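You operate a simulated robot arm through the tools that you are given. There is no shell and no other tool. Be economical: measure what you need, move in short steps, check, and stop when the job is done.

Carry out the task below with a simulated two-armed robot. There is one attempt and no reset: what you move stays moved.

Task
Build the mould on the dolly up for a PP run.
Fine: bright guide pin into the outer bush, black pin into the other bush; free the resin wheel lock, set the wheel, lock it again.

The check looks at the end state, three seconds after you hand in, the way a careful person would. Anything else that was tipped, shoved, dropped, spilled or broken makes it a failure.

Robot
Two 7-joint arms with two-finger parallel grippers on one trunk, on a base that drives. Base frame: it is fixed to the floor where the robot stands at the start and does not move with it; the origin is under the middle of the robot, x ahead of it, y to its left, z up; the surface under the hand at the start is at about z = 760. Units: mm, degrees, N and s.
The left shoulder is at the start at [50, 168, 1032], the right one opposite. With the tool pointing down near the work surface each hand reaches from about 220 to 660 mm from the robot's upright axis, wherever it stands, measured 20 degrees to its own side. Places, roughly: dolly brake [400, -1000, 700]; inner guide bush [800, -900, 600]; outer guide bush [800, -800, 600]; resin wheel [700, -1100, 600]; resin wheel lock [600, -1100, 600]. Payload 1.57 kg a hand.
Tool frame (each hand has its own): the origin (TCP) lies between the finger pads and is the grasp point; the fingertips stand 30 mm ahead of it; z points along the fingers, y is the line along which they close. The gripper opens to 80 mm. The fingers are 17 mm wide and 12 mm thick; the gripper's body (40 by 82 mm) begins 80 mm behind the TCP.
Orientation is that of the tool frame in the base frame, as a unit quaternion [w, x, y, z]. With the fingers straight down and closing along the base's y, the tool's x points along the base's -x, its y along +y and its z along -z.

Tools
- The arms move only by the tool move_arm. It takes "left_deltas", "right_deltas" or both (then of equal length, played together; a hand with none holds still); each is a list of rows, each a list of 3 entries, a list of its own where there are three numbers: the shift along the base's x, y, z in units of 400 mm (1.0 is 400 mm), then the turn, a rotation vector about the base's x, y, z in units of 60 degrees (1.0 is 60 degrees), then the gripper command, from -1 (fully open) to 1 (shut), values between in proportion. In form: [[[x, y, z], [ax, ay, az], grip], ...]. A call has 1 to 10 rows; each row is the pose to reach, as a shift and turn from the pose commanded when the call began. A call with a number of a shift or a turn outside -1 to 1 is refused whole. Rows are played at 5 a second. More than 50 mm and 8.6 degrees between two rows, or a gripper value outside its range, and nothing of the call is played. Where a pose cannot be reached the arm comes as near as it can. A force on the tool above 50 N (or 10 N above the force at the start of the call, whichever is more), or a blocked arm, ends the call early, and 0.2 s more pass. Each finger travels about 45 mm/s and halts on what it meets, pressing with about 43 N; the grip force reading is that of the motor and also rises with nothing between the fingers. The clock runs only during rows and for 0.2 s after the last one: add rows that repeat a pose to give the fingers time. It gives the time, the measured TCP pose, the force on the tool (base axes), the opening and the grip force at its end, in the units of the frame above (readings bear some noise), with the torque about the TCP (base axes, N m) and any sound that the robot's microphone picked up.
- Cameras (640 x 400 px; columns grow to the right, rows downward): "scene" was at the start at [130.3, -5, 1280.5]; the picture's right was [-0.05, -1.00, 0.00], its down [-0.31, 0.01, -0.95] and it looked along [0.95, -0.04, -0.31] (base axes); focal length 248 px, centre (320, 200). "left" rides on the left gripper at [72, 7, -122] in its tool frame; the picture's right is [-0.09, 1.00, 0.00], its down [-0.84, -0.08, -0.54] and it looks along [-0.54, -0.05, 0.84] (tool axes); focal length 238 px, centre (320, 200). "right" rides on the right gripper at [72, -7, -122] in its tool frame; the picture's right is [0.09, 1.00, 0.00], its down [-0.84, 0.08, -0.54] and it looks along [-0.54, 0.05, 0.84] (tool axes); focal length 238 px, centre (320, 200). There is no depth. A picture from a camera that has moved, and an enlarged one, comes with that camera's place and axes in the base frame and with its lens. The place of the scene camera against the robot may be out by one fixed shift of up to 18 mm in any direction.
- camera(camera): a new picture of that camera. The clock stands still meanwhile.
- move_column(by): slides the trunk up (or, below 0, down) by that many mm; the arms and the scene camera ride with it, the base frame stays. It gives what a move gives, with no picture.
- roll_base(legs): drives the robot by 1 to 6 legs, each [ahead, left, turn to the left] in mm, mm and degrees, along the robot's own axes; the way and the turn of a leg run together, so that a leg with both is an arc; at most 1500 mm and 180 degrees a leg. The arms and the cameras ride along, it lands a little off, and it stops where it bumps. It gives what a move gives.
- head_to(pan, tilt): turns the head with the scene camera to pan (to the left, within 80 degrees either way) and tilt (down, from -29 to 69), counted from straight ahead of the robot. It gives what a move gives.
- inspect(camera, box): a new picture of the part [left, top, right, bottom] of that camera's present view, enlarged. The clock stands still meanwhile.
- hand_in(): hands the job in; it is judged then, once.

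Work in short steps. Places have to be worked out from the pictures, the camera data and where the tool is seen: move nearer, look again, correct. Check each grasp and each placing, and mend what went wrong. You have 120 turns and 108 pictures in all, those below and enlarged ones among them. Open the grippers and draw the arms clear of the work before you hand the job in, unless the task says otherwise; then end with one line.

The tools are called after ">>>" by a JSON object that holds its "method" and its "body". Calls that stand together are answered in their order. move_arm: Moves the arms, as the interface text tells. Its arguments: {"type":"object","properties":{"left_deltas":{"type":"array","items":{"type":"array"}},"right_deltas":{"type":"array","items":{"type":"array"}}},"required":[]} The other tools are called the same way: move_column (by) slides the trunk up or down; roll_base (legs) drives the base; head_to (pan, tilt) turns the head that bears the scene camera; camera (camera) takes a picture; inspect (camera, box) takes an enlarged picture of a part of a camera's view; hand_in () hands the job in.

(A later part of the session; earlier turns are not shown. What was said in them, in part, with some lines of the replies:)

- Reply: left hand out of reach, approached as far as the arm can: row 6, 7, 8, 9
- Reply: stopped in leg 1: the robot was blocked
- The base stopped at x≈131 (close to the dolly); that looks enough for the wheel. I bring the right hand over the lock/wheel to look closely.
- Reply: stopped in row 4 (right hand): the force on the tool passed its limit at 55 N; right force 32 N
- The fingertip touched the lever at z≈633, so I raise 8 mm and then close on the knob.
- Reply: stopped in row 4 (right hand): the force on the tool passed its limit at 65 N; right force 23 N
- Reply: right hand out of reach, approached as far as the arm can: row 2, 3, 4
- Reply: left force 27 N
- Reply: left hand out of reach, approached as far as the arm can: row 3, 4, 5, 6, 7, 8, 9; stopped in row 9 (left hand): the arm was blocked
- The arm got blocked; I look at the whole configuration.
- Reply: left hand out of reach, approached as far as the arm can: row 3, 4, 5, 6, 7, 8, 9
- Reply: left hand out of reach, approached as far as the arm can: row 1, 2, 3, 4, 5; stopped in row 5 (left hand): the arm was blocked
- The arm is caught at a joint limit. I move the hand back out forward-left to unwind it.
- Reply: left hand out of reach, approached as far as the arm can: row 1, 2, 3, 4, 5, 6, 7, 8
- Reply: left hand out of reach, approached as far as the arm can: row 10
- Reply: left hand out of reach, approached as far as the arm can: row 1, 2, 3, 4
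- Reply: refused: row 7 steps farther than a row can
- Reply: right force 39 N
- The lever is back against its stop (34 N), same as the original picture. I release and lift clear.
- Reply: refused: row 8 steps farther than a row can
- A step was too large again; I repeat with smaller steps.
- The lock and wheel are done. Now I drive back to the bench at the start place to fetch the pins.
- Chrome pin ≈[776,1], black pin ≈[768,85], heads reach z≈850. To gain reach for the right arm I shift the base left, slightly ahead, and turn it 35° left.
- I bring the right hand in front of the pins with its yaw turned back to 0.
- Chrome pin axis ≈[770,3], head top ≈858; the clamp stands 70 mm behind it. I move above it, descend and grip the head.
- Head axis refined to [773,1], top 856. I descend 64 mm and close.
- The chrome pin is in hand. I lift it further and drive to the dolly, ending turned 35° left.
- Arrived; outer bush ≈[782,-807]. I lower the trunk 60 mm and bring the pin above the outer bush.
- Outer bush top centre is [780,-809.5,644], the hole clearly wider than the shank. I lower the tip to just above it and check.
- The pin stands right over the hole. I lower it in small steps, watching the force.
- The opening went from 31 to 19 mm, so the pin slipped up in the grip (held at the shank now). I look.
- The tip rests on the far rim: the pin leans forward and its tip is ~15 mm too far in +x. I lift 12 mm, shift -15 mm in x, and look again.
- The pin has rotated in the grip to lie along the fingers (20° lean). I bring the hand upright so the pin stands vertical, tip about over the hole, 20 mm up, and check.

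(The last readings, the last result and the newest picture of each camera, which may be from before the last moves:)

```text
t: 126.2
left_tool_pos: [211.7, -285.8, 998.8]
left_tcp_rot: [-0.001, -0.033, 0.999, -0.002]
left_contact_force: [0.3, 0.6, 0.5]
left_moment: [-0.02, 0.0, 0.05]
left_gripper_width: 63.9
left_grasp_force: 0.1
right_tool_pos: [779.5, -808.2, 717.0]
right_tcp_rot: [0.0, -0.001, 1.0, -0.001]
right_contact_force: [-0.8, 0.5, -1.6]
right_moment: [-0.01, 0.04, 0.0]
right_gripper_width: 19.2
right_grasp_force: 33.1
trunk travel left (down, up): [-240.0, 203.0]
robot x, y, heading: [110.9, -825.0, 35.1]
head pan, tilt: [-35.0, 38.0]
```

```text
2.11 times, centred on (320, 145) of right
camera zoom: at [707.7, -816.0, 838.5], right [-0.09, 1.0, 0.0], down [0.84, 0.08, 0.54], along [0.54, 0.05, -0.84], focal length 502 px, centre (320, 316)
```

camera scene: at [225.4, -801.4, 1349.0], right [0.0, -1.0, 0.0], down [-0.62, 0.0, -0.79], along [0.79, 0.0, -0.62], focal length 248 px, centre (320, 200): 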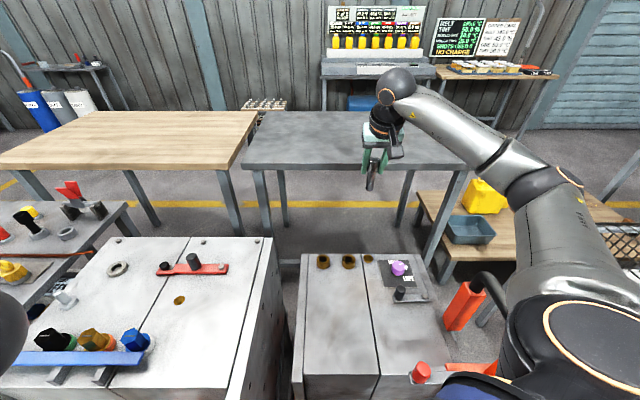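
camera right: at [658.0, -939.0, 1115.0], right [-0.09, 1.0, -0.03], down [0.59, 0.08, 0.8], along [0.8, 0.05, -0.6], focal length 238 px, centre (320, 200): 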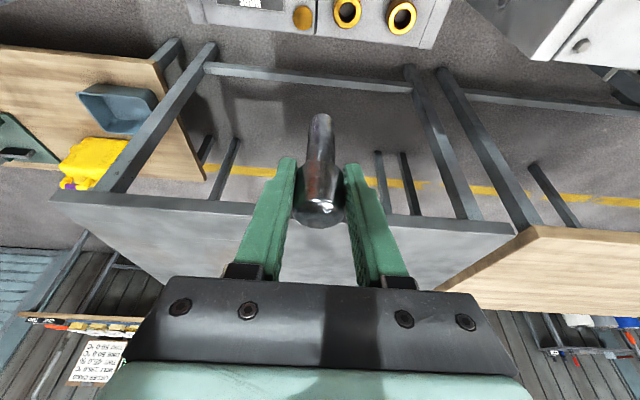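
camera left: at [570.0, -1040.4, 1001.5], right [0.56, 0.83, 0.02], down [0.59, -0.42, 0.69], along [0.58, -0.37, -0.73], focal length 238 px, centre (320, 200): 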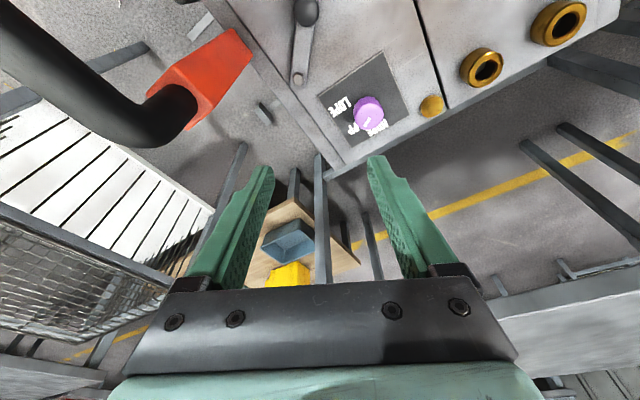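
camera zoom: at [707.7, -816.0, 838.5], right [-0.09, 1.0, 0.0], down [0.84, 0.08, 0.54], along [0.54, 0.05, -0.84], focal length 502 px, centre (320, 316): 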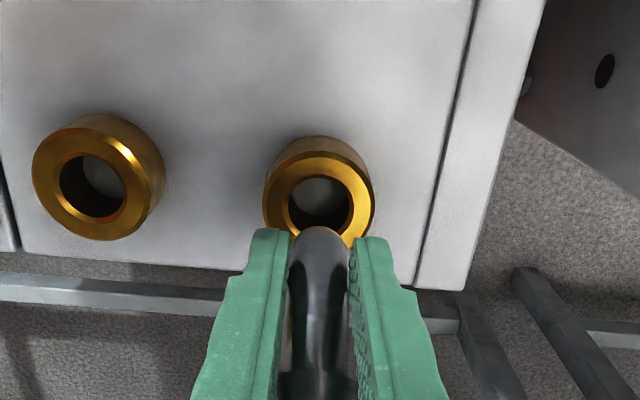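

Now vertical, tip ~35 mm below the TCP, over the hole. I lower until the tip enters (fingertips just above the rim).

>>> {"method": "move_arm", "body": {"right_deltas": [[[-0.002, -0.003, -0.03], [0, 0, 0], 0.8], [[-0.002, -0.003, -0.06], [0, 0, 0], 0.8], [[-0.002, -0.003, -0.08], [0, 0, 0], 0.8], [[-0.002, -0.003, -0.095], [0, 0, 0], 0.8], [[-0.002, -0.003, -0.095], [0, 0, 0], 0.8]]}}

>>> {"method": "inspect", "body": {"camera": "right", "box": [230, 80, 410, 270]}}

```text
t: 127.4
left_tool_pos: [209.3, -285.5, 999.4]
left_tcp_rot: [0.0, -0.034, 0.999, -0.002]
left_contact_force: [0.0, 0.9, 0.4]
left_moment: [-0.01, 0.02, -0.02]
left_gripper_width: 64.2
left_grasp_force: 0.1
right_tool_pos: [776.2, -809.7, 679.2]
right_tcp_rot: [-0.001, -0.001, 1.0, 0.001]
right_contact_force: [-18.7, -1.3, 13.3]
right_moment: [-0.04, 0.43, -0.06]
right_gripper_width: 19.3
right_grasp_force: 33.4
trunk travel left (down, up): [-240.0, 203.0]
robot x, y, heading: [106.2, -821.5, 35.2]
head pan, tilt: [-35.0, 38.0]
```

```text
2.11 times, centred on (320, 175) of right
camera zoom: at [704.6, -816.7, 802.0], right [-0.09, 1.0, 0.0], down [0.84, 0.08, 0.54], along [0.54, 0.05, -0.84], focal length 502 px, centre (320, 253)
```

zoom: 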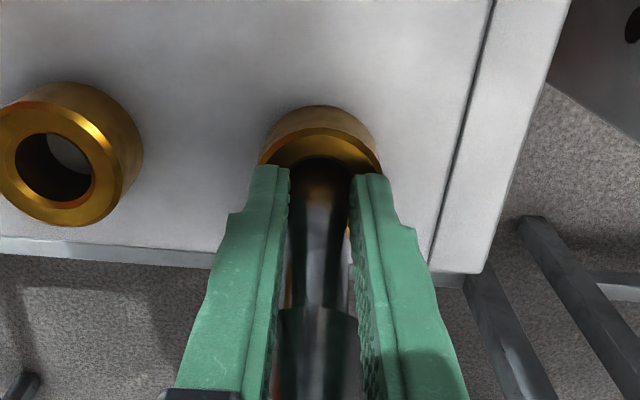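

The tip is inside the hole, pressing its +x wall. I ease 3 mm back in -x, press down slightly, then open to let it drop in.

>>> {"method": "move_arm", "body": {"right_deltas": [[[-0.006, 0, -0.004], [0, 0, 0], 0.8], [[-0.008, 0, -0.008], [0, 0, 0], 0.8], [[-0.008, 0, -0.008], [0, 0, 0], 0.8]]}}

```text
t: 128.2
left_tool_pos: [210.6, -284.7, 999.7]
left_tcp_rot: [0.0, -0.033, 0.999, -0.002]
left_contact_force: [1.0, 0.6, 0.0]
left_moment: [0.02, -0.05, -0.02]
left_gripper_width: 64.0
left_grasp_force: 0.0
right_tool_pos: [774.1, -809.3, 676.5]
right_tcp_rot: [0.002, -0.001, 1.0, 0.001]
right_contact_force: [-14.7, 3.0, 12.3]
right_moment: [0.09, 0.23, 0.02]
right_gripper_width: 19.2
right_grasp_force: 33.7
trunk travel left (down, up): [-240.0, 203.0]
robot x, y, heading: [107.8, -825.7, 34.7]
head pan, tilt: [-35.0, 38.0]
```

>>> {"method": "move_arm", "body": {"right_deltas": [[[-0.006, 0, 0], [0, 0, 0], 0.8], [[-0.01, 0, 0], [0, 0, 0], 0.8], [[-0.01, 0, -0.006], [0, 0, 0], 0.8], [[-0.01, 0, -0.006], [0, 0, 0], 0.8]]}}

>>> {"method": "inspect", "body": {"camera": "right", "box": [260, 100, 380, 230]}}

```text
t: 129.2
left_tool_pos: [210.5, -285.5, 999.6]
left_tcp_rot: [-0.001, -0.034, 0.999, -0.002]
left_contact_force: [1.2, -0.3, 0.0]
left_moment: [-0.01, -0.05, -0.01]
left_gripper_width: 64.0
left_grasp_force: 0.1
right_tool_pos: [774.7, -810.4, 674.7]
right_tcp_rot: [0.006, 0.0, 1.0, 0.001]
right_contact_force: [12.1, 4.8, 19.3]
right_moment: [-0.16, -0.18, 0.17]
right_gripper_width: 18.8
right_grasp_force: 33.1
trunk travel left (down, up): [-240.0, 203.0]
robot x, y, heading: [108.8, -822.9, 35.2]
head pan, tilt: [-35.0, 38.0]
```

```text
3.08 times, centred on (320, 165) of right
camera zoom: at [701.3, -817.0, 797.5], right [-0.09, 1.0, 0.0], down [0.83, 0.08, 0.55], along [0.55, 0.05, -0.83], focal length 733 px, centre (320, 308)
```

zoom: 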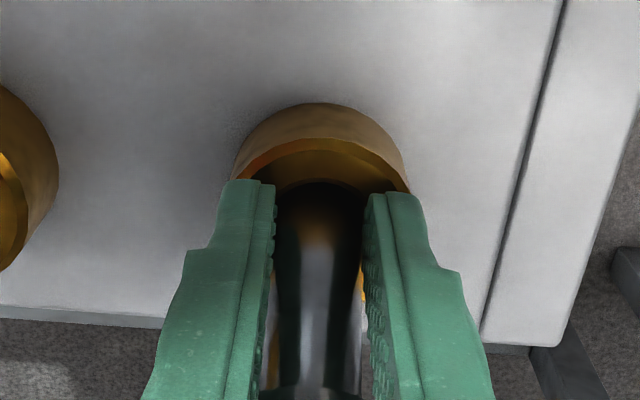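

The pin is caught in the hole (forces on both sides). I centre it (x≈775.5) and open the fingers.

>>> {"method": "move_arm", "body": {"right_deltas": [[[0.007, 0.001, 0.004], [0, 0, 0], 0.8], [[0.0135, 0.001, 0.006], [0, 0, 0], 0.8], [[0.0135, 0.001, 0.006], [0, 0, 0], 0.0], [[0.0135, 0.001, 0.006], [0, 0, 0], -0.1], [[0.0135, 0.001, 0.006], [0, 0, 0], -0.1]]}}

>>> {"method": "camera", "body": {"camera": "right"}}

```text
t: 130.4
left_tool_pos: [211.5, -285.3, 999.8]
left_tcp_rot: [0.0, -0.033, 0.999, -0.001]
left_contact_force: [0.7, 0.9, -0.7]
left_moment: [0.0, 0.01, 0.01]
left_gripper_width: 64.1
left_grasp_force: 0.0
right_tool_pos: [775.7, -813.6, 675.6]
right_tcp_rot: [0.0, 0.001, 1.0, -0.003]
right_contact_force: [-11.4, -14.8, 19.6]
right_moment: [0.02, 0.35, 0.3]
right_gripper_width: 30.6
right_grasp_force: 0.2
trunk travel left (down, up): [-240.0, 203.0]
robot x, y, heading: [109.8, -827.4, 35.2]
head pan, tilt: [-35.0, 38.0]
```

```text
13 pictures are left
camera right: at [704.2, -819.1, 798.2], right [-0.09, 1.0, -0.01], down [0.84, 0.08, 0.54], along [0.54, 0.04, -0.84], focal length 238 px, centre (320, 200)
```

right: 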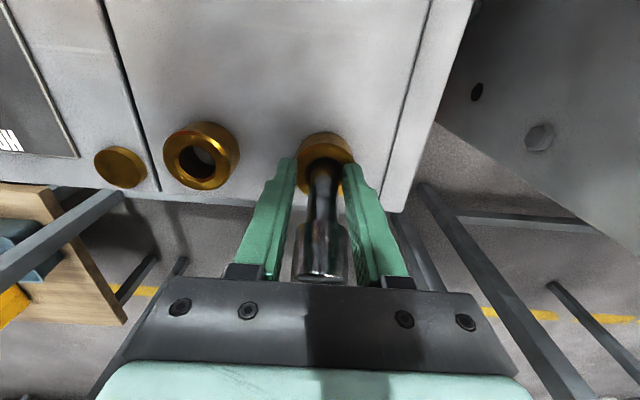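

The fingertips press on the bush rim and the opening stalled at 31 mm. I lift 5 mm while opening further so the pin can settle.

>>> {"method": "move_arm", "body": {"right_deltas": [[[0, 0.005, 0.012], [0, 0, 0], -0.1], [[0, 0.007, 0.018], [0, 0, 0], -0.3], [[0, 0.007, 0.018], [0, 0, 0], -0.3], [[0, 0.007, 0.018], [0, 0, 0], -0.3]]}}

>>> {"method": "camera", "body": {"camera": "right"}}

```text
t: 131.4
left_tool_pos: [212.5, -284.7, 997.7]
left_tcp_rot: [-0.002, -0.035, 0.999, -0.002]
left_contact_force: [1.0, 0.0, -0.4]
left_moment: [-0.03, -0.03, -0.02]
left_gripper_width: 64.0
left_grasp_force: 0.1
right_tool_pos: [775.7, -807.2, 682.2]
right_tcp_rot: [0.0, 0.0, 1.0, 0.0]
right_contact_force: [0.3, -0.4, -0.7]
right_moment: [0.01, 0.03, 0.03]
right_gripper_width: 52.0
right_grasp_force: 0.0
trunk travel left (down, up): [-240.0, 203.0]
robot x, y, heading: [109.8, -822.1, 35.1]
head pan, tilt: [-35.0, 38.0]
```

```text
12 pictures are left
camera right: at [705.1, -814.0, 804.4], right [-0.09, 1.0, 0.0], down [0.84, 0.08, 0.54], along [0.54, 0.05, -0.84], focal length 238 px, centre (320, 200)
```

right: 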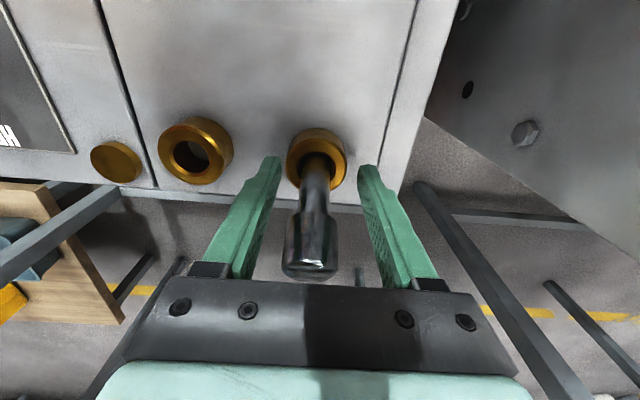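

The pin stands upright in the bush by itself but only its tip is in. I raise the open fingers to the head, grip it and push down gently.

>>> {"method": "move_arm", "body": {"right_deltas": [[[0, 0, 0.05], [0, 0, 0], -0.3], [[0, -0.005, 0.1], [0, 0, 0], -0.3], [[0, -0.005, 0.1], [0, 0, 0], 0.6], [[0, -0.005, 0.1], [0, 0, 0], 0.6], [[0, -0.005, 0.1], [0, 0, 0], 0.6], [[0, -0.005, 0.1], [0, 0, 0], 0.6]]}}

>>> {"method": "move_arm", "body": {"right_deltas": [[[0, 0, -0.015], [0, 0, 0], 0.9], [[0, 0, -0.03], [0, 0, 0], 0.9], [[0, 0, -0.045], [0, 0, 0], 0.9], [[0, 0, -0.06], [0, 0, 0], 0.9]]}}

```text
t: 132.8
left_tool_pos: [212.1, -285.1, 999.3]
left_tcp_rot: [-0.002, -0.034, 0.999, -0.002]
left_contact_force: [0.4, 0.2, 0.7]
left_moment: [0.0, 0.01, -0.01]
left_gripper_width: 64.0
left_grasp_force: 0.1
right_tool_pos: [776.5, -809.4, 722.5]
right_tcp_rot: [0.001, 0.0, 1.0, 0.0]
right_contact_force: [-0.6, -0.7, -0.1]
right_moment: [0.04, 0.02, 0.02]
right_gripper_width: 16.3
right_grasp_force: 0.1
trunk travel left (down, up): [-240.0, 203.0]
robot x, y, heading: [113.3, -825.3, 35.0]
head pan, tilt: [-35.0, 38.0]
```

```text
t: 133.8
left_tool_pos: [209.0, -285.6, 999.9]
left_tcp_rot: [0.001, -0.034, 0.999, -0.001]
left_contact_force: [-0.3, 0.4, -0.1]
left_moment: [-0.01, 0.05, -0.02]
left_gripper_width: 63.8
left_grasp_force: 0.0
right_tool_pos: [773.6, -809.8, 700.4]
right_tcp_rot: [0.0, -0.001, 1.0, 0.0]
right_contact_force: [-15.4, -4.2, 16.5]
right_moment: [-0.16, 0.32, -0.08]
right_gripper_width: 7.6
right_grasp_force: 1.5
trunk travel left (down, up): [-240.0, 203.0]
robot x, y, heading: [107.9, -828.9, 35.2]
head pan, tilt: [-35.0, 38.0]
```

The fingers met nothing at the old height and now rest on something at z≈670, so the pin has probably dropped in. I lift away and look.

>>> {"method": "move_arm", "body": {"right_deltas": [[[0, 0, 0.05], [0, 0, 0], 0.8], [[-0.02, 0, 0.14], [0, 0, 0], 0], [[-0.06, 0, 0.24], [0, 0, 0], -0.5]]}}

>>> {"method": "camera", "body": {"camera": "right"}}

```text
t: 134.6
left_tool_pos: [210.1, -285.4, 998.9]
left_tcp_rot: [0.0, -0.034, 0.999, -0.002]
left_contact_force: [0.3, 0.4, -0.1]
left_moment: [0.01, -0.02, -0.01]
left_gripper_width: 64.0
left_grasp_force: 0.0
right_tool_pos: [753.0, -810.4, 794.4]
right_tcp_rot: [0.0, 0.0, 1.0, 0.0]
right_contact_force: [0.4, 0.2, -1.3]
right_moment: [-0.02, -0.02, -0.04]
right_gripper_width: 58.4
right_grasp_force: 0.1
trunk travel left (down, up): [-240.0, 203.0]
robot x, y, heading: [109.5, -823.5, 35.2]
head pan, tilt: [-35.0, 38.0]
```

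```text
11 pictures are left
camera right: at [681.1, -816.1, 916.7], right [-0.09, 1.0, 0.0], down [0.84, 0.08, 0.54], along [0.54, 0.05, -0.84], focal length 238 px, centre (320, 200)
```

right: 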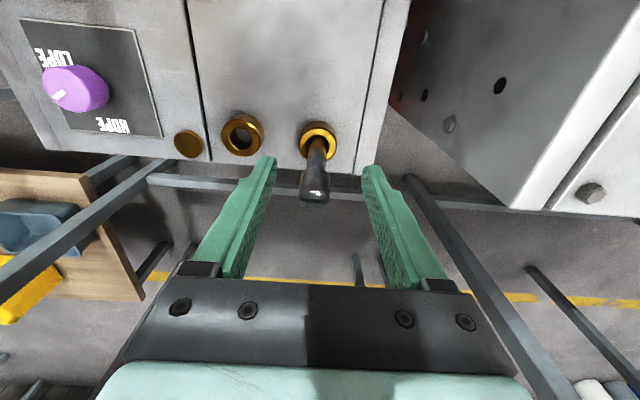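

The pin leans forward (+x) by ~12°, its head around [791,-811,716]. I straddle the head there, grip, swing it back upright to x≈776, and then press down.

>>> {"method": "move_arm", "body": {"right_deltas": [[[0.05, -0.003, 0], [0, 0, 0], -0.5], [[0.095, -0.004, 0], [0, 0, 0], -0.5], [[0.095, -0.004, -0.1], [0, 0, 0], -0.5], [[0.095, -0.004, -0.195], [0, 0, 0], -0.5], [[0.095, -0.004, -0.195], [0, 0, 0], 0.5], [[0.095, -0.004, -0.195], [0, 0, 0], 0.5], [[0.095, -0.004, -0.195], [0, 0, 0], 0.5], [[0.095, -0.004, -0.195], [0, 0, 0], 0.5]]}}

>>> {"method": "camera", "body": {"camera": "right"}}

```text
t: 136.4
left_tool_pos: [211.7, -284.8, 999.0]
left_tcp_rot: [-0.002, -0.034, 0.999, -0.002]
left_contact_force: [-0.3, -0.3, -0.5]
left_moment: [0.0, -0.03, 0.03]
left_gripper_width: 63.8
left_grasp_force: 0.0
right_tool_pos: [790.0, -810.3, 716.2]
right_tcp_rot: [0.001, -0.001, 1.0, 0.001]
right_contact_force: [0.4, 0.8, 0.0]
right_moment: [0.1, -0.1, -0.02]
right_gripper_width: 30.3
right_grasp_force: 33.8
trunk travel left (down, up): [-240.0, 203.0]
robot x, y, heading: [111.1, -821.1, 35.5]
head pan, tilt: [-35.0, 38.0]
```

```text
10 pictures are left
camera right: at [718.6, -817.7, 838.0], right [-0.09, 1.0, 0.0], down [0.84, 0.08, 0.54], along [0.54, 0.05, -0.84], focal length 238 px, centre (320, 200)
```

right: 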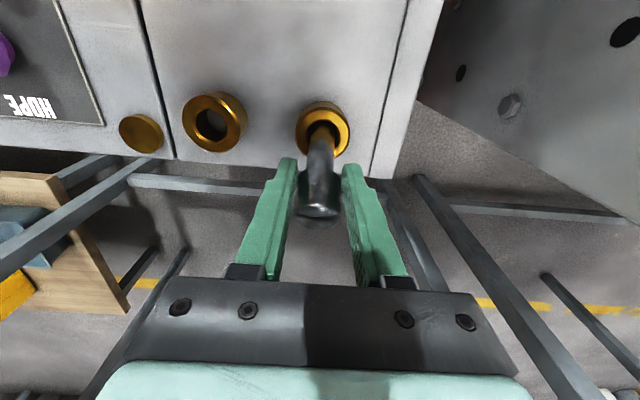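

Head gripped. I swing it upright to x≈775.5 and then push down.

>>> {"method": "move_arm", "body": {"right_deltas": [[[-0.012, 0, 0.003], [0, 0, 0], 0.8], [[-0.024, -0.001, 0.004], [0, 0, 0], 0.8], [[-0.036, -0.001, 0.004], [0, 0, 0], 0.8], [[-0.036, -0.001, -0.01], [0, 0, 0], 0.8], [[-0.036, -0.001, -0.025], [0, 0, 0], 0.8], [[-0.036, -0.001, -0.04], [0, 0, 0], 0.8]]}}

```text
t: 137.8
left_tool_pos: [209.6, -286.0, 999.8]
left_tcp_rot: [0.0, -0.034, 0.999, -0.003]
left_contact_force: [0.0, -0.7, -0.5]
left_moment: [0.01, 0.01, -0.03]
left_gripper_width: 64.0
left_grasp_force: 0.1
right_tool_pos: [773.5, -810.6, 702.0]
right_tcp_rot: [-0.002, -0.002, 1.0, 0.001]
right_contact_force: [-20.2, 0.0, 12.4]
right_moment: [0.06, 0.34, 0.06]
right_gripper_width: 8.1
right_grasp_force: 0.0
trunk travel left (down, up): [-240.0, 203.0]
robot x, y, heading: [108.3, -821.7, 35.0]
head pan, tilt: [-35.0, 38.0]
```

The fingers slipped off the head again. I look before doing anything else.

>>> {"method": "camera", "body": {"camera": "right"}}

```text
9 pictures are left
camera right: at [702.2, -817.4, 823.9], right [-0.09, 1.0, 0.0], down [0.84, 0.08, 0.54], along [0.54, 0.05, -0.84], focal length 238 px, centre (320, 200)
```

right: 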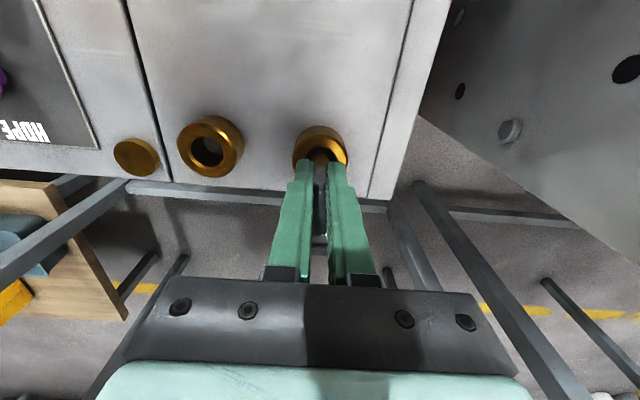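

The fingers are in front of the leaning pin. I back off upward and take a close look at the pin in the bush.

>>> {"method": "move_arm", "body": {"right_deltas": [[[-0.04, 0, 0.02], [0, 0, 0], 0.8], [[-0.1, 0, 0.1], [0, 0, 0], 0], [[-0.15, 0, 0.2], [0, 0, 0], -0.5]]}}

>>> {"method": "inspect", "body": {"camera": "right", "box": [250, 100, 410, 230]}}

```text
t: 138.6
left_tool_pos: [210.3, -285.1, 999.0]
left_tcp_rot: [-0.001, -0.033, 0.999, -0.001]
left_contact_force: [-0.4, 0.1, 0.5]
left_moment: [0.0, -0.02, -0.04]
left_gripper_width: 63.9
left_grasp_force: 0.1
right_tool_pos: [715.8, -811.2, 780.3]
right_tcp_rot: [0.001, -0.001, 1.0, 0.001]
right_contact_force: [0.0, -0.5, -0.5]
right_moment: [0.03, 0.0, 0.0]
right_gripper_width: 58.3
right_grasp_force: 0.1
trunk travel left (down, up): [-240.0, 203.0]
robot x, y, heading: [108.1, -823.6, 35.3]
head pan, tilt: [-35.0, 38.0]
```

```text
3.08 times, centred on (330, 165) of right
camera zoom: at [644.7, -817.9, 902.5], right [-0.09, 1.0, 0.0], down [0.84, 0.08, 0.54], along [0.54, 0.05, -0.84], focal length 733 px, centre (289, 308)
```

zoom: 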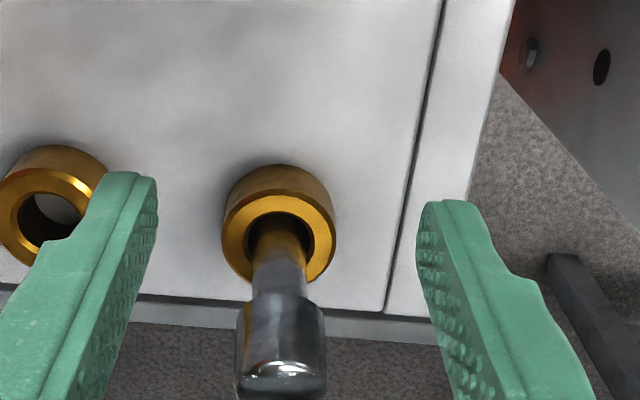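

Now it is clear: the pin is down in the bush, with the same visible shank as in its bench socket, only leaning ~8°. I grip the head once more, swing it to x≈778 without pushing, and release.

>>> {"method": "move_arm", "body": {"right_deltas": [[[0.09, 0.003, 0], [0, 0, 0], -0.5], [[0.178, 0.007, 0], [0, 0, 0], -0.5], [[0.178, 0.007, -0.1], [0, 0, 0], -0.5], [[0.178, 0.007, -0.183], [0, 0, 0], -0.5], [[0.178, 0.007, -0.183], [0, 0, 0], 0.5], [[0.178, 0.007, -0.183], [0, 0, 0], 0.5], [[0.178, 0.007, -0.183], [0, 0, 0], 0.5], [[0.178, 0.007, -0.183], [0, 0, 0], 0.5]]}}

>>> {"method": "move_arm", "body": {"right_deltas": [[[-0.008, -0.001, 0.001], [0, 0, 0], 0.6], [[-0.016, -0.003, 0.002], [0, 0, 0], 0.6], [[-0.022, -0.003, 0.002], [0, 0, 0], 0.6], [[-0.022, -0.003, -0.006], [0, 0, 0], 0.6]]}}

```text
t: 140.4
left_tool_pos: [212.3, -284.2, 999.8]
left_tcp_rot: [-0.002, -0.035, 0.999, -0.002]
left_contact_force: [0.5, -0.3, -0.3]
left_moment: [-0.01, 0.05, 0.01]
left_gripper_width: 63.8
left_grasp_force: 0.0
right_tool_pos: [787.8, -808.8, 707.4]
right_tcp_rot: [0.001, -0.002, 1.0, 0.0]
right_contact_force: [0.6, 0.4, 0.3]
right_moment: [-0.15, -0.12, 0.08]
right_gripper_width: 31.1
right_grasp_force: 34.1
trunk travel left (down, up): [-240.0, 203.0]
robot x, y, heading: [110.3, -824.7, 35.0]
head pan, tilt: [-35.0, 38.0]
```

```text
t: 141.4
left_tool_pos: [210.8, -285.0, 1000.2]
left_tcp_rot: [-0.001, -0.033, 0.999, -0.002]
left_contact_force: [0.0, 0.6, 0.3]
left_moment: [-0.03, 0.01, 0.05]
left_gripper_width: 64.1
left_grasp_force: 0.0
right_tool_pos: [782.4, -810.8, 707.4]
right_tcp_rot: [0.005, 0.0, 1.0, 0.002]
right_contact_force: [18.1, -1.5, 14.4]
right_moment: [-0.18, -1.31, 0.06]
right_gripper_width: 30.0
right_grasp_force: 39.6
trunk travel left (down, up): [-240.0, 203.0]
robot x, y, heading: [108.4, -826.5, 35.3]
head pan, tilt: [-35.0, 38.0]
```

The head only moves between x≈782 and 788 and resists downward: the pin is seated with little play. I centre at ~784, open and lift off.

>>> {"method": "move_arm", "body": {"right_deltas": [[[0.012, 0, 0.006], [0, 0, 0], 0.6], [[0.012, 0, 0.006], [0, 0, 0], 0], [[0.012, 0, 0.006], [0, 0, 0], -0.5], [[0.012, 0, 0.006], [0, 0, 0], -0.6], [[0.01, 0, 0.1], [0, 0, 0], -0.6], [[0.0, 0, 0.2], [0, 0, 0], -0.6], [[-0.1, 0, 0.28], [0, 0, 0], -0.6]]}}

>>> {"method": "inspect", "body": {"camera": "right", "box": [150, 80, 410, 240]}}

```text
refused: row 7 steps farther than a row can; nothing moved
```

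```text
2.46 times, centred on (280, 160) of right
camera zoom: at [709.2, -816.7, 829.3], right [-0.09, 1.0, 0.0], down [0.83, 0.08, 0.55], along [0.55, 0.05, -0.83], focal length 587 px, centre (418, 298)
```

zoom: 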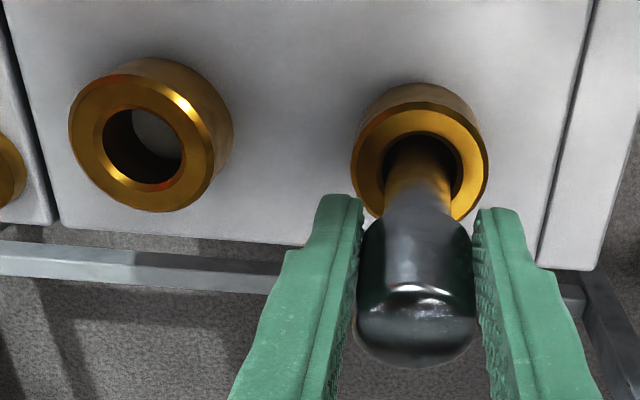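

The pin stands in the bush well. I release with smaller steps.

>>> {"method": "move_arm", "body": {"right_deltas": [[[0.012, 0, 0.006], [0, 0, 0], 0.6], [[0.012, 0, 0.006], [0, 0, 0], 0], [[0.012, 0, 0.006], [0, 0, 0], -0.5], [[0.012, 0, 0.006], [0, 0, 0], -0.6], [[0.01, 0, 0.1], [0, 0, 0], -0.6], [[0.0, 0, 0.2], [0, 0, 0], -0.6], [[-0.03, 0, 0.3], [0, 0, 0], -0.6], [[-0.06, 0, 0.4], [0, 0, 0], -0.6], [[-0.1, 0, 0.5], [0, 0, 0], -0.6], [[-0.15, 0, 0.6], [0, 0, 0], -0.6]]}}

```text
t: 143.6
left_tool_pos: [211.0, -285.4, 999.4]
left_tcp_rot: [-0.001, -0.034, 0.999, -0.001]
left_contact_force: [1.2, 0.3, -0.3]
left_moment: [0.04, -0.01, -0.02]
left_gripper_width: 63.8
left_grasp_force: 0.1
right_tool_pos: [719.3, -810.2, 944.9]
right_tcp_rot: [0.001, 0.0, 1.0, 0.0]
right_contact_force: [-2.0, -0.1, 0.4]
right_moment: [0.04, -0.02, -0.05]
right_gripper_width: 64.0
right_grasp_force: 0.2
trunk travel left (down, up): [-240.0, 203.0]
robot x, y, heading: [105.2, -827.1, 35.1]
head pan, tilt: [-35.0, 38.0]
```

Chrome pin done. I raise the hand a bit and drive back to the bench for the black pin, this time turning 50° so the arm can grip with an upright hand.

>>> {"method": "move_arm", "body": {"right_deltas": [[[-0.05, 0, 0.08], [0, 0, 0], -0.6], [[-0.1, 0, 0.12], [0, 0, 0], -0.6]]}}

>>> {"method": "roll_base", "body": {"legs": [[-195, 136, 0], [0, 0, -35], [0, 965, 0], [190, 0, 0], [0, 0, 50]]}}

```text
t: 144.2
left_tool_pos: [211.4, -285.7, 998.4]
left_tcp_rot: [-0.001, -0.034, 0.999, -0.001]
left_contact_force: [1.0, -0.3, 0.2]
left_moment: [0.01, -0.01, 0.0]
left_gripper_width: 64.2
left_grasp_force: 0.2
right_tool_pos: [677.8, -808.8, 993.4]
right_tcp_rot: [0.001, 0.0, 1.0, 0.0]
right_contact_force: [0.6, 0.2, 0.6]
right_moment: [0.03, -0.01, -0.03]
right_gripper_width: 63.9
right_grasp_force: 0.1
trunk travel left (down, up): [-240.0, 203.0]
robot x, y, heading: [111.1, -822.1, 35.4]
head pan, tilt: [-35.0, 38.0]
```

```text
t: 159.6
left_tool_pos: [18.9, 690.4, 998.3]
left_tcp_rot: [-0.002, -0.162, 0.987, -0.002]
left_contact_force: [0.0, -0.1, -0.1]
left_moment: [0.01, 0.0, 0.02]
left_gripper_width: 63.8
left_grasp_force: 0.0
right_tool_pos: [606.3, 302.9, 992.9]
right_tcp_rot: [0.001, -0.13, 0.991, 0.0]
right_contact_force: [-0.1, -0.1, 0.3]
right_moment: [0.0, 0.0, 0.02]
right_gripper_width: 63.9
right_grasp_force: 0.1
trunk travel left (down, up): [-240.0, 203.0]
robot x, y, heading: [58.1, 142.6, 49.9]
head pan, tilt: [-35.0, 38.0]
```

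I move the upright hand above the black pin (≈[775,86]) with tips above its head.

>>> {"method": "move_arm", "body": {"right_deltas": [[[0.06, -0.0775, 0], [0, 0, -0.04], -0.6], [[0.12, -0.155, 0], [0, 0, -0.08], -0.6], [[0.18, -0.2325, -0.01], [0, 0, -0.12], -0.6], [[0.24, -0.31, -0.03], [0, 0, -0.16], -0.6], [[0.3, -0.3875, -0.06], [0, 0, -0.2], -0.6], [[0.36, -0.465, -0.1], [0, 0, -0.24], -0.6], [[0.41, -0.5425, -0.14], [0, 0, -0.25], -0.6], [[0.4225, -0.5425, -0.1575], [0, 0, -0.25], -0.6], [[0.4225, -0.5425, -0.1575], [0, 0, -0.25], -0.6]]}}

>>> {"method": "camera", "body": {"camera": "right"}}

```text
t: 161.6
left_tool_pos: [18.2, 690.5, 998.1]
left_tcp_rot: [-0.001, -0.162, 0.987, -0.002]
left_contact_force: [0.0, 0.5, 0.0]
left_moment: [-0.01, 0.03, 0.01]
left_gripper_width: 64.0
left_grasp_force: 0.1
right_tool_pos: [774.6, 86.0, 929.7]
right_tcp_rot: [0.001, 0.001, 1.0, 0.0]
right_contact_force: [-0.1, 0.3, -0.4]
right_moment: [0.01, 0.03, 0.0]
right_gripper_width: 64.0
right_grasp_force: 0.1
trunk travel left (down, up): [-240.0, 203.0]
robot x, y, heading: [55.1, 141.0, 50.2]
head pan, tilt: [-35.0, 38.0]
```

```text
6 pictures are left
camera right: at [702.7, 79.1, 1051.1], right [-0.09, 1.0, 0.0], down [0.84, 0.08, 0.54], along [0.54, 0.05, -0.84], focal length 238 px, centre (320, 200)
```

right: 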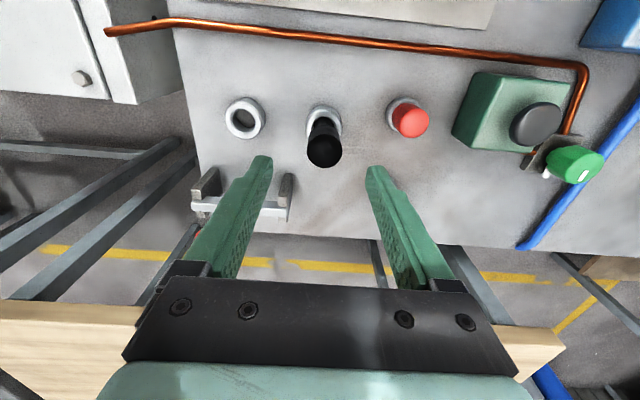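

Black pin's head is at about [779,88.5]. I descend, grip, and lift it straight up.

>>> {"method": "move_arm", "body": {"right_deltas": [[[0.011, 0.007, -0.1], [0, 0, 0], -0.6], [[0.011, 0.007, -0.2], [0, 0, 0], -0.6], [[0.011, 0.007, -0.222], [0, 0, 0], -0.6], [[0.011, 0.007, -0.222], [0, 0, 0], 0.6], [[0.011, 0.007, -0.222], [0, 0, 0], 0.6], [[0.011, 0.007, -0.222], [0, 0, 0], 0.6], [[0.011, 0.007, -0.222], [0, 0, 0], 0.6]]}}

>>> {"method": "camera", "body": {"camera": "right"}}

```text
t: 163.2
left_tool_pos: [18.4, 690.1, 1000.4]
left_tcp_rot: [-0.001, -0.163, 0.987, -0.001]
left_contact_force: [0.0, 0.4, -0.7]
left_moment: [0.0, -0.03, 0.02]
left_gripper_width: 64.0
left_grasp_force: 0.0
right_tool_pos: [779.0, 88.1, 839.6]
right_tcp_rot: [0.0, 0.0, 1.0, 0.0]
right_contact_force: [-0.5, 0.3, 1.1]
right_moment: [-0.01, -0.01, 0.0]
right_gripper_width: 31.1
right_grasp_force: 32.4
trunk travel left (down, up): [-240.0, 203.0]
robot x, y, heading: [54.1, 143.3, 49.9]
head pan, tilt: [-35.0, 38.0]
```

```text
5 pictures are left
camera right: at [707.0, 82.2, 962.3], right [-0.09, 1.0, 0.0], down [0.84, 0.08, 0.54], along [0.54, 0.05, -0.84], focal length 238 px, centre (320, 200)
```

right: 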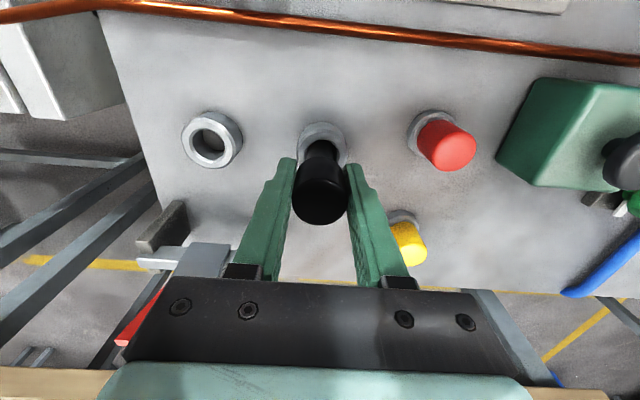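

Gripped (31.1 mm). I lift it straight up and retreat to travel height.

>>> {"method": "move_arm", "body": {"right_deltas": [[[0, 0, 0.03], [0, 0, 0], 0.8], [[0, 0, 0.07], [0, 0, 0], 0.8], [[0, 0, 0.14], [0, 0, 0], 0.8], [[0, 0, 0.24], [0, 0, 0], 0.8], [[-0.03, 0, 0.34], [0, 0, 0], 0.8], [[-0.08, 0, 0.42], [0, 0, 0], 0.8], [[-0.14, 0, 0.46], [0, 0, 0], 0.8]]}}

>>> {"method": "roll_base", "body": {"legs": [[0, 0, -50], [-190, 0, 0], [0, -965, 0], [0, 0, 35], [200, -140, 0]]}}

```text
t: 164.8
left_tool_pos: [17.9, 692.4, 999.5]
left_tcp_rot: [-0.002, -0.162, 0.987, -0.002]
left_contact_force: [-0.2, -0.7, -0.4]
left_moment: [0.01, 0.0, 0.01]
left_gripper_width: 64.3
left_grasp_force: 0.1
right_tool_pos: [722.5, 88.8, 1024.7]
right_tcp_rot: [0.0, 0.001, 1.0, 0.001]
right_contact_force: [0.7, -0.4, -1.1]
right_moment: [0.01, -0.01, 0.01]
right_gripper_width: 31.0
right_grasp_force: 40.1
trunk travel left (down, up): [-240.0, 203.0]
robot x, y, heading: [57.1, 145.7, 50.1]
head pan, tilt: [-35.0, 38.0]
```

```text
t: 180.1
left_tool_pos: [215.0, -286.8, 999.5]
left_tcp_rot: [-0.001, -0.032, 0.999, -0.001]
left_contact_force: [-0.3, 0.1, 0.4]
left_moment: [0.03, 0.02, -0.01]
left_gripper_width: 63.9
left_grasp_force: 0.0
right_tool_pos: [737.5, -1051.3, 1025.1]
right_tcp_rot: [0.0, 0.132, 0.991, 0.0]
right_contact_force: [0.5, -0.2, -1.7]
right_moment: [-0.02, 0.02, -0.01]
right_gripper_width: 31.0
right_grasp_force: 39.7
trunk travel left (down, up): [-240.0, 203.0]
robot x, y, heading: [109.5, -824.9, 34.8]
head pan, tilt: [-35.0, 38.0]
```

I bring the black pin above the inner bush (≈[784,-900]) with yaw 0, and take a look.

>>> {"method": "move_arm", "body": {"right_deltas": [[[0.02, 0.08, 0], [0, 0, 0.05], 0.8], [[0.05, 0.17, -0.04], [0, 0, 0.1], 0.8], [[0.08, 0.26, -0.1], [0, 0, 0.15], 0.8], [[0.1, 0.34, -0.18], [0, 0, 0.2], 0.8], [[0.116, 0.378, -0.28], [0, 0, 0.25], 0.8], [[0.116, 0.378, -0.38], [0, 0, 0.255], 0.8], [[0.116, 0.378, -0.48], [0, 0, 0.255], 0.8], [[0.116, 0.378, -0.5625], [0, 0, 0.255], 0.8], [[0.116, 0.378, -0.5625], [0, 0, 0.255], 0.8]]}}

>>> {"method": "inspect", "body": {"camera": "right", "box": [220, 90, 460, 240]}}

```text
t: 182.1
left_tool_pos: [213.5, -286.0, 999.8]
left_tcp_rot: [-0.001, -0.032, 0.999, -0.002]
left_contact_force: [0.8, 0.5, -1.1]
left_moment: [-0.03, -0.03, 0.01]
left_gripper_width: 63.9
left_grasp_force: 0.1
right_tool_pos: [783.2, -901.2, 799.1]
right_tcp_rot: [0.001, 0.0, 1.0, -0.001]
right_contact_force: [-0.1, 0.0, -1.9]
right_moment: [0.02, 0.0, 0.03]
right_gripper_width: 31.1
right_grasp_force: 40.0
trunk travel left (down, up): [-240.0, 203.0]
robot x, y, heading: [111.8, -827.8, 34.8]
head pan, tilt: [-35.0, 38.0]
```

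```text
2.67 times, centred on (340, 165) of right
camera zoom: at [712.2, -907.4, 921.9], right [-0.09, 1.0, 0.0], down [0.84, 0.08, 0.54], along [0.54, 0.05, -0.84], focal length 636 px, centre (267, 293)
```

zoom: 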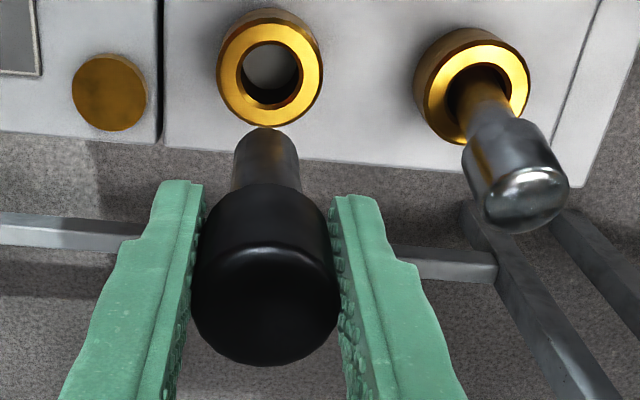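

The chrome pin is in but leans ~10° — I will straighten it afterwards by tilting the hand with it. For the black pin: its tip is ~4 mm ahead of the TCP, hole at [777.5,-900]. I lower it to just above the rim and check.

>>> {"method": "move_arm", "body": {"right_deltas": [[[-0.01, 0.003, -0.06], [0, 0.017, 0], 0.8], [[-0.0165, 0.003, -0.12], [0, 0.033, 0], 0.8], [[-0.0165, 0.003, -0.175], [0, 0.033, 0], 0.8], [[-0.0165, 0.003, -0.175], [0, 0.033, 0], 0.8]]}}

>>> {"method": "inspect", "body": {"camera": "right", "box": [240, 90, 440, 230]}}

```text
t: 183.1
left_tool_pos: [214.7, -287.1, 998.4]
left_tcp_rot: [-0.001, -0.031, 1.0, -0.002]
left_contact_force: [-0.2, 0.2, 0.3]
left_moment: [0.0, -0.02, -0.03]
left_gripper_width: 64.0
left_grasp_force: 0.0
right_tool_pos: [776.6, -899.4, 729.3]
right_tcp_rot: [-0.017, -0.001, 1.0, 0.001]
right_contact_force: [0.1, -0.1, -1.3]
right_moment: [0.01, 0.0, 0.01]
right_gripper_width: 31.1
right_grasp_force: 40.3
trunk travel left (down, up): [-240.0, 203.0]
robot x, y, heading: [108.1, -821.5, 34.6]
head pan, tilt: [-35.0, 38.0]
```

```text
2.86 times, centred on (340, 160) of right
camera zoom: at [709.8, -905.7, 853.8], right [-0.09, 1.0, 0.0], down [0.85, 0.08, 0.51], along [0.51, 0.05, -0.86], focal length 681 px, centre (263, 314)
```

zoom: 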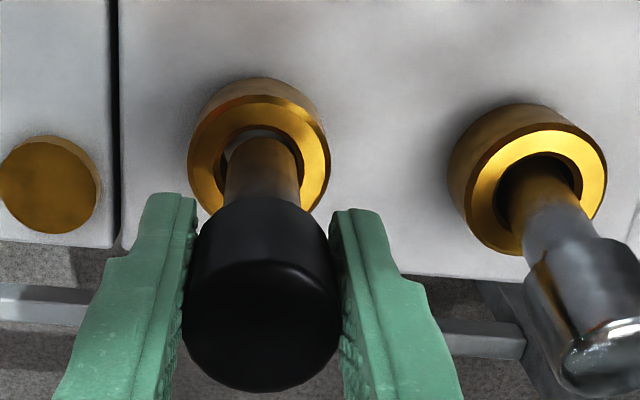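

The tip is right inside the hole outline. I lower in small steps.

>>> {"method": "move_arm", "body": {"right_deltas": [[[0, -0.001, -0.012], [0, 0, 0], 0.8], [[0, -0.001, -0.024], [0, 0, 0], 0.8], [[0, -0.001, -0.036], [0, 0, 0], 0.8], [[0, -0.001, -0.048], [0, 0, 0], 0.8]]}}

```text
t: 184.1
left_tool_pos: [213.8, -286.7, 998.5]
left_tcp_rot: [-0.002, -0.031, 1.0, -0.002]
left_contact_force: [-0.7, 0.0, -0.1]
left_moment: [0.01, -0.04, 0.0]
left_gripper_width: 64.0
left_grasp_force: 0.1
right_tool_pos: [777.8, -899.6, 711.2]
right_tcp_rot: [-0.016, -0.001, 1.0, 0.0]
right_contact_force: [1.1, -0.6, -0.7]
right_moment: [-0.02, -0.08, 0.0]
right_gripper_width: 30.9
right_grasp_force: 40.1
trunk travel left (down, up): [-240.0, 203.0]
robot x, y, heading: [107.9, -824.2, 34.9]
head pan, tilt: [-35.0, 38.0]
```

It enters freely. I continue down to just before the fingertips reach the rim.

>>> {"method": "move_arm", "body": {"right_deltas": [[[0, 0, -0.015], [0, 0, 0], 0.8], [[0, 0, -0.03], [0, 0, 0], 0.8], [[0, 0, -0.045], [0, 0, 0], 0.8], [[0, 0, -0.06], [0, 0, 0], 0.8], [[0, 0, -0.074], [0, 0, 0], 0.8]]}}

```text
t: 185.3
left_tool_pos: [212.3, -286.2, 998.9]
left_tcp_rot: [-0.002, -0.031, 1.0, -0.003]
left_contact_force: [-0.2, 0.6, 0.4]
left_moment: [-0.02, 0.0, -0.04]
left_gripper_width: 64.0
left_grasp_force: 0.1
right_tool_pos: [776.4, -897.8, 680.4]
right_tcp_rot: [-0.017, -0.002, 1.0, 0.0]
right_contact_force: [0.0, 0.2, 9.5]
right_moment: [0.02, -0.1, -0.02]
right_gripper_width: 31.6
right_grasp_force: 25.9
trunk travel left (down, up): [-240.0, 203.0]
robot x, y, heading: [108.4, -820.4, 34.9]
head pan, tilt: [-35.0, 38.0]
```

The black pin is ~40 mm in. I open to let it settle and lift off.

>>> {"method": "move_arm", "body": {"right_deltas": [[[0, 0, 0.004], [0, 0, 0], 0.3], [[0, 0, 0.004], [0, 0, 0], -0.3], [[0, 0, 0.004], [0, 0, 0], -0.5], [[0, 0, 0.1], [0, 0, 0], -0.5], [[0, 0.0, 0.2], [0, 0, 0], -0.5], [[0, 0.05, 0.3], [0, -0.033, 0], -0.5]]}}

```text
t: 186.7
left_tool_pos: [214.6, -286.3, 999.4]
left_tcp_rot: [0.0, -0.032, 0.999, -0.002]
left_contact_force: [0.5, -0.1, 0.1]
left_moment: [0.0, -0.01, 0.02]
left_gripper_width: 64.2
left_grasp_force: 0.1
right_tool_pos: [777.8, -877.7, 801.6]
right_tcp_rot: [0.001, -0.001, 1.0, 0.0]
right_contact_force: [-0.6, -0.4, -0.3]
right_moment: [0.03, 0.05, -0.01]
right_gripper_width: 60.2
right_grasp_force: 0.1
trunk travel left (down, up): [-240.0, 203.0]
robot x, y, heading: [110.9, -828.6, 35.0]
head pan, tilt: [-35.0, 38.0]
```

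Now I straighten the chrome pin: grip its head at about [791,-809,707].

>>> {"method": "move_arm", "body": {"right_deltas": [[[0.02, 0.09, 0], [0, 0, 0], -0.5], [[0.033, 0.172, 0], [0, 0, 0], -0.5], [[0.033, 0.172, -0.1], [0, 0, 0], -0.5], [[0.033, 0.172, -0.2], [0, 0, 0], -0.5], [[0.033, 0.172, -0.2365], [0, 0, 0], -0.5], [[0.033, 0.172, -0.2365], [0, 0, 0], 0.6], [[0.033, 0.172, -0.2365], [0, 0, 0], 0.6], [[0.033, 0.172, -0.2365], [0, 0, 0], 0.6], [[0.033, 0.172, -0.2365], [0, 0, 0], 0.6]]}}

```text
t: 188.7
left_tool_pos: [214.3, -286.9, 1001.0]
left_tcp_rot: [-0.001, -0.031, 1.0, -0.002]
left_contact_force: [0.6, 1.1, -0.3]
left_moment: [-0.01, -0.03, -0.03]
left_gripper_width: 64.3
left_grasp_force: 0.1
right_tool_pos: [790.4, -809.4, 707.0]
right_tcp_rot: [0.001, -0.001, 1.0, 0.001]
right_contact_force: [-0.3, 2.9, -0.9]
right_moment: [0.12, -0.08, 0.05]
right_gripper_width: 30.9
right_grasp_force: 33.8
trunk travel left (down, up): [-240.0, 203.0]
robot x, y, heading: [108.8, -824.6, 34.8]
head pan, tilt: [-35.0, 38.0]
```

Gripped. I lift 4 mm to unjam, then swing hand and pin together by 11° about the hole.

>>> {"method": "move_arm", "body": {"right_deltas": [[[0.002, 0, 0.01], [0, 0, 0], 0.8], [[-0.009, -0.001, 0.012], [0, -0.06, 0], 0.8], [[-0.02, -0.003, 0.013], [0, -0.12, 0], 0.8], [[-0.031, -0.004, 0.014], [0, -0.183, 0], 0.8], [[-0.031, -0.004, 0.014], [0, -0.183, 0], 0.8]]}}

>>> {"method": "inspect", "body": {"camera": "right", "box": [180, 60, 420, 240]}}

```text
t: 189.9
left_tool_pos: [214.8, -285.9, 999.1]
left_tcp_rot: [-0.002, -0.031, 1.0, -0.002]
left_contact_force: [-0.1, 0.2, 0.1]
left_moment: [-0.02, 0.02, 0.0]
left_gripper_width: 63.9
left_grasp_force: 0.1
right_tool_pos: [778.0, -811.5, 712.7]
right_tcp_rot: [0.097, -0.001, 0.995, 0.0]
right_contact_force: [-3.7, 5.1, -3.3]
right_moment: [0.36, 0.21, 0.07]
right_gripper_width: 30.7
right_grasp_force: 40.1
trunk travel left (down, up): [-240.0, 203.0]
robot x, y, heading: [111.2, -823.5, 35.0]
head pan, tilt: [-35.0, 38.0]
```

```text
2.22 times, centred on (300, 150) of right
camera zoom: at [684.5, -818.6, 818.5], right [-0.09, 1.0, -0.02], down [0.72, 0.08, 0.69], along [0.69, 0.05, -0.72], focal length 530 px, centre (364, 311)
```

zoom: 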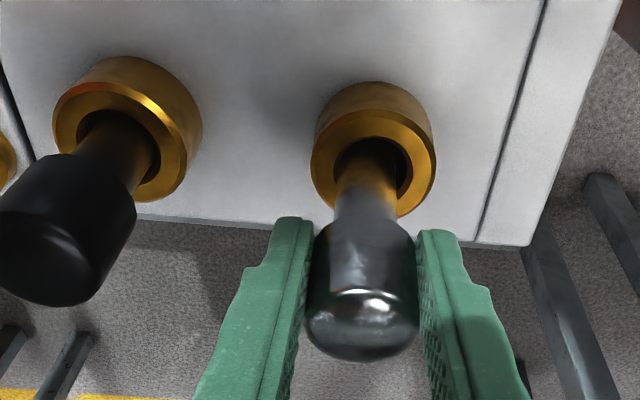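

Forces are small, the pin is free and nearly upright. I nudge +1.5 mm in y and lower it in small steps.

>>> {"method": "move_arm", "body": {"right_deltas": [[[0, 0.004, -0.005], [0, 0, 0], 0.8], [[0, 0.004, -0.018], [0, 0, 0], 0.8], [[0, 0.004, -0.03], [0, 0, 0], 0.8], [[0, 0.004, -0.042], [0, 0, 0], 0.8]]}}

```text
t: 190.9
left_tool_pos: [211.8, -286.8, 1000.1]
left_tcp_rot: [0.001, -0.032, 0.999, -0.001]
left_contact_force: [-0.5, 0.0, 0.4]
left_moment: [0.03, 0.01, -0.04]
left_gripper_width: 64.0
left_grasp_force: 0.0
right_tool_pos: [778.9, -809.6, 703.5]
right_tcp_rot: [0.102, 0.0, 0.995, 0.003]
right_contact_force: [-4.0, -2.9, 33.7]
right_moment: [-0.19, -0.24, 0.01]
right_gripper_width: 30.2
right_grasp_force: 39.6
trunk travel left (down, up): [-240.0, 203.0]
robot x, y, heading: [108.2, -823.3, 34.7]
head pan, tilt: [-35.0, 38.0]
```

It stops at the same depth (~20 mm higher than the black one), likely the tip catches an inner edge. I lift 2 mm, tilt a further -3° about the rim, and press again.

>>> {"method": "move_arm", "body": {"right_deltas": [[[0, 0, 0.03], [0, 0, 0], 0.8], [[-0.008, 0, 0.03], [0, -0.05, 0], 0.8], [[-0.008, 0, 0.015], [0, -0.05, 0], 0.8], [[-0.008, 0, 0.0], [0, -0.05, 0], 0.8], [[-0.008, 0, -0.012], [0, -0.05, 0], 0.8]]}}

```text
t: 192.1
left_tool_pos: [211.9, -286.5, 1000.3]
left_tcp_rot: [0.001, -0.032, 0.999, -0.002]
left_contact_force: [0.5, -0.2, 0.1]
left_moment: [0.04, -0.03, 0.02]
left_gripper_width: 63.9
left_grasp_force: 0.0
right_tool_pos: [775.9, -808.6, 697.9]
right_tcp_rot: [0.129, 0.001, 0.992, 0.003]
right_contact_force: [-2.4, -5.0, 34.0]
right_moment: [-0.4, -0.23, -0.06]
right_gripper_width: 30.9
right_grasp_force: 39.6
trunk travel left (down, up): [-240.0, 203.0]
robot x, y, heading: [105.2, -827.0, 35.1]
head pan, tilt: [-35.0, 38.0]
```

It went ~5 mm lower. I repeat with a small sideways correction and see whether it keeps moving.

>>> {"method": "move_arm", "body": {"right_deltas": [[[0, -0.004, 0.02], [0, 0, 0], 0.8], [[-0.005, -0.004, 0.02], [0, -0.035, 0], 0.8], [[-0.005, -0.004, 0.0], [0, -0.035, 0], 0.8], [[-0.005, -0.004, -0.01], [0, -0.035, 0], 0.8], [[0.005, -0.004, -0.01], [0, 0.03, 0], 0.8], [[0.005, -0.004, -0.015], [0, 0.03, 0], 0.8]]}}

>>> {"method": "inspect", "body": {"camera": "right", "box": [180, 60, 420, 240]}}

```text
t: 193.5
left_tool_pos: [213.7, -287.4, 998.8]
left_tcp_rot: [-0.001, -0.032, 0.999, -0.003]
left_contact_force: [0.7, -0.4, 0.2]
left_moment: [0.04, -0.02, 0.02]
left_gripper_width: 63.9
left_grasp_force: 0.1
right_tool_pos: [776.3, -812.7, 684.7]
right_tcp_rot: [0.106, -0.001, 0.994, 0.0]
right_contact_force: [-3.9, 2.4, 10.7]
right_moment: [0.14, 0.09, 0.04]
right_gripper_width: 30.7
right_grasp_force: 37.8
trunk travel left (down, up): [-240.0, 203.0]
robot x, y, heading: [109.7, -824.8, 34.7]
head pan, tilt: [-35.0, 38.0]
```

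```text
2.22 times, centred on (300, 150) of right
camera zoom: at [680.0, -818.4, 789.6], right [-0.09, 1.0, -0.02], down [0.7, 0.08, 0.71], along [0.71, 0.05, -0.71], focal length 530 px, centre (364, 311)
```

zoom: 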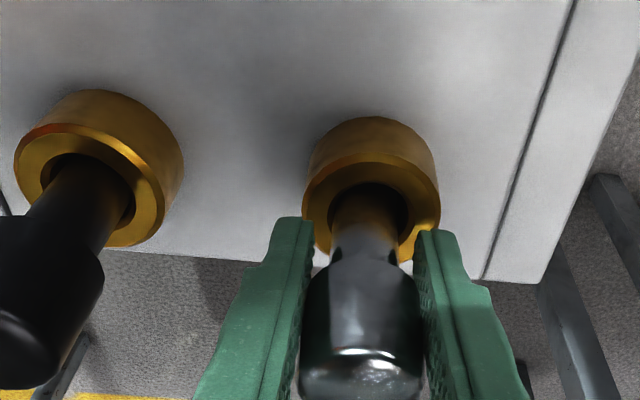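

The visible shanks of both pins are now alike, so both are seated at the same depth and the chrome one is upright; the grip had just slid. I release gently and lift away.

>>> {"method": "move_arm", "body": {"right_deltas": [[[0.002, 0.004, 0.012], [0, 0, 0], 0.6], [[0.002, 0.004, 0.012], [0, 0, 0], 0.1], [[0.002, 0.004, 0.012], [0, 0, 0], -0.4], [[0.002, 0.004, 0.012], [0, 0, 0], -0.6], [[0.0, 0.004, 0.1], [0, 0, 0], -0.6], [[0.0, 0.004, 0.2], [0, 0, 0], -0.6], [[-0.02, 0.004, 0.3], [0, 0, 0], -0.6], [[-0.05, 0.004, 0.4], [0, 0.08, 0], -0.6], [[-0.08, 0.004, 0.5], [0, 0.15, 0], -0.6], [[-0.1, 0.004, 0.6], [0, 0.2, 0], -0.6]]}}

```text
t: 195.7
left_tool_pos: [213.5, -286.6, 998.5]
left_tcp_rot: [-0.001, -0.031, 1.0, -0.001]
left_contact_force: [0.1, -0.1, -0.1]
left_moment: [0.06, -0.03, 0.02]
left_gripper_width: 64.0
left_grasp_force: 0.1
right_tool_pos: [736.7, -810.1, 925.3]
right_tcp_rot: [0.001, -0.001, 1.0, 0.0]
right_contact_force: [0.1, 0.3, -0.1]
right_moment: [0.02, 0.01, 0.02]
right_gripper_width: 63.9
right_grasp_force: 0.2
trunk travel left (down, up): [-240.0, 203.0]
robot x, y, heading: [106.5, -824.5, 34.7]
head pan, tilt: [-35.0, 38.0]
```

I raise the hand out of the view and use the last picture for an overall check of pins, wheel, lock and brake.

>>> {"method": "move_arm", "body": {"right_deltas": [[[0, -0.05, 0.1], [0, 0, 0], -0.8], [[0, -0.1, 0.2], [0, 0, 0], -1]]}}

>>> {"method": "inspect", "body": {"camera": "scene", "box": [280, 200, 460, 360]}}

```text
t: 196.3
left_tool_pos: [214.3, -286.5, 999.5]
left_tcp_rot: [-0.001, -0.031, 1.0, -0.001]
left_contact_force: [-0.5, 0.0, -0.6]
left_moment: [-0.01, -0.02, 0.03]
left_gripper_width: 64.0
left_grasp_force: 0.0
right_tool_pos: [736.6, -850.1, 1004.4]
right_tcp_rot: [0.002, -0.001, 1.0, 0.0]
right_contact_force: [0.1, -0.3, 0.0]
right_moment: [-0.04, -0.01, 0.01]
right_gripper_width: 80.3
right_grasp_force: 0.0
trunk travel left (down, up): [-240.0, 203.0]
robot x, y, heading: [106.7, -820.9, 34.8]
head pan, tilt: [-35.0, 38.0]
```

```text
2.50 times, centred on (370, 280) of scene
camera zoom: at [225.0, -803.2, 1289.1], right [0.0, -1.0, 0.0], down [-0.62, 0.0, -0.79], along [0.79, 0.0, -0.62], focal length 621 px, centre (195, 0)
```

zoom: 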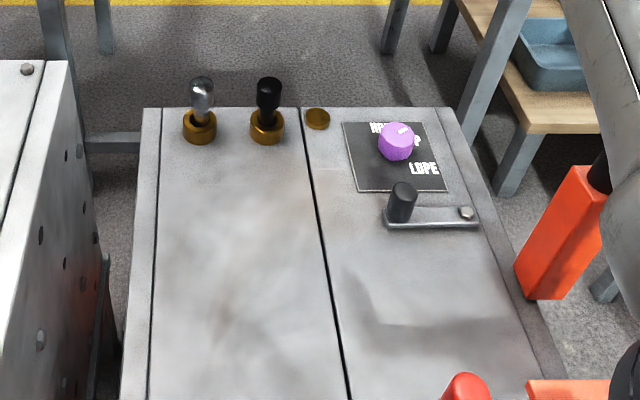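

Both pins stand equal and upright, the wheel is on PP and the lock is closed. I back the robot away along the known path and hand in.

>>> {"method": "roll_base", "body": {"legs": [[-195, 136, 0]]}}

>>> {"method": "hand_in", "body": {}}

```text
t: 198.2
left_tool_pos: [-22.6, -286.3, 999.4]
left_tcp_rot: [0.0, -0.032, 0.999, -0.002]
left_contact_force: [-0.5, -0.1, -0.5]
left_moment: [-0.01, 0.01, 0.03]
left_gripper_width: 64.0
left_grasp_force: 0.1
right_tool_pos: [500.6, -849.6, 1005.3]
right_tcp_rot: [0.003, -0.001, 1.0, 0.0]
right_contact_force: [-0.1, 0.2, 0.0]
right_moment: [0.0, 0.01, -0.02]
right_gripper_width: 80.3
right_grasp_force: 0.1
trunk travel left (down, up): [-240.0, 203.0]
robot x, y, heading: [-127.4, -822.8, 34.8]
head pan, tilt: [-35.0, 38.0]
```

```text
The job is handed in.
```

The mould is built up for PP and handed in: the bright pin is in the outer bush, the black pin is in the inner bush, the resin wheel points to PP, and its lock is closed again.
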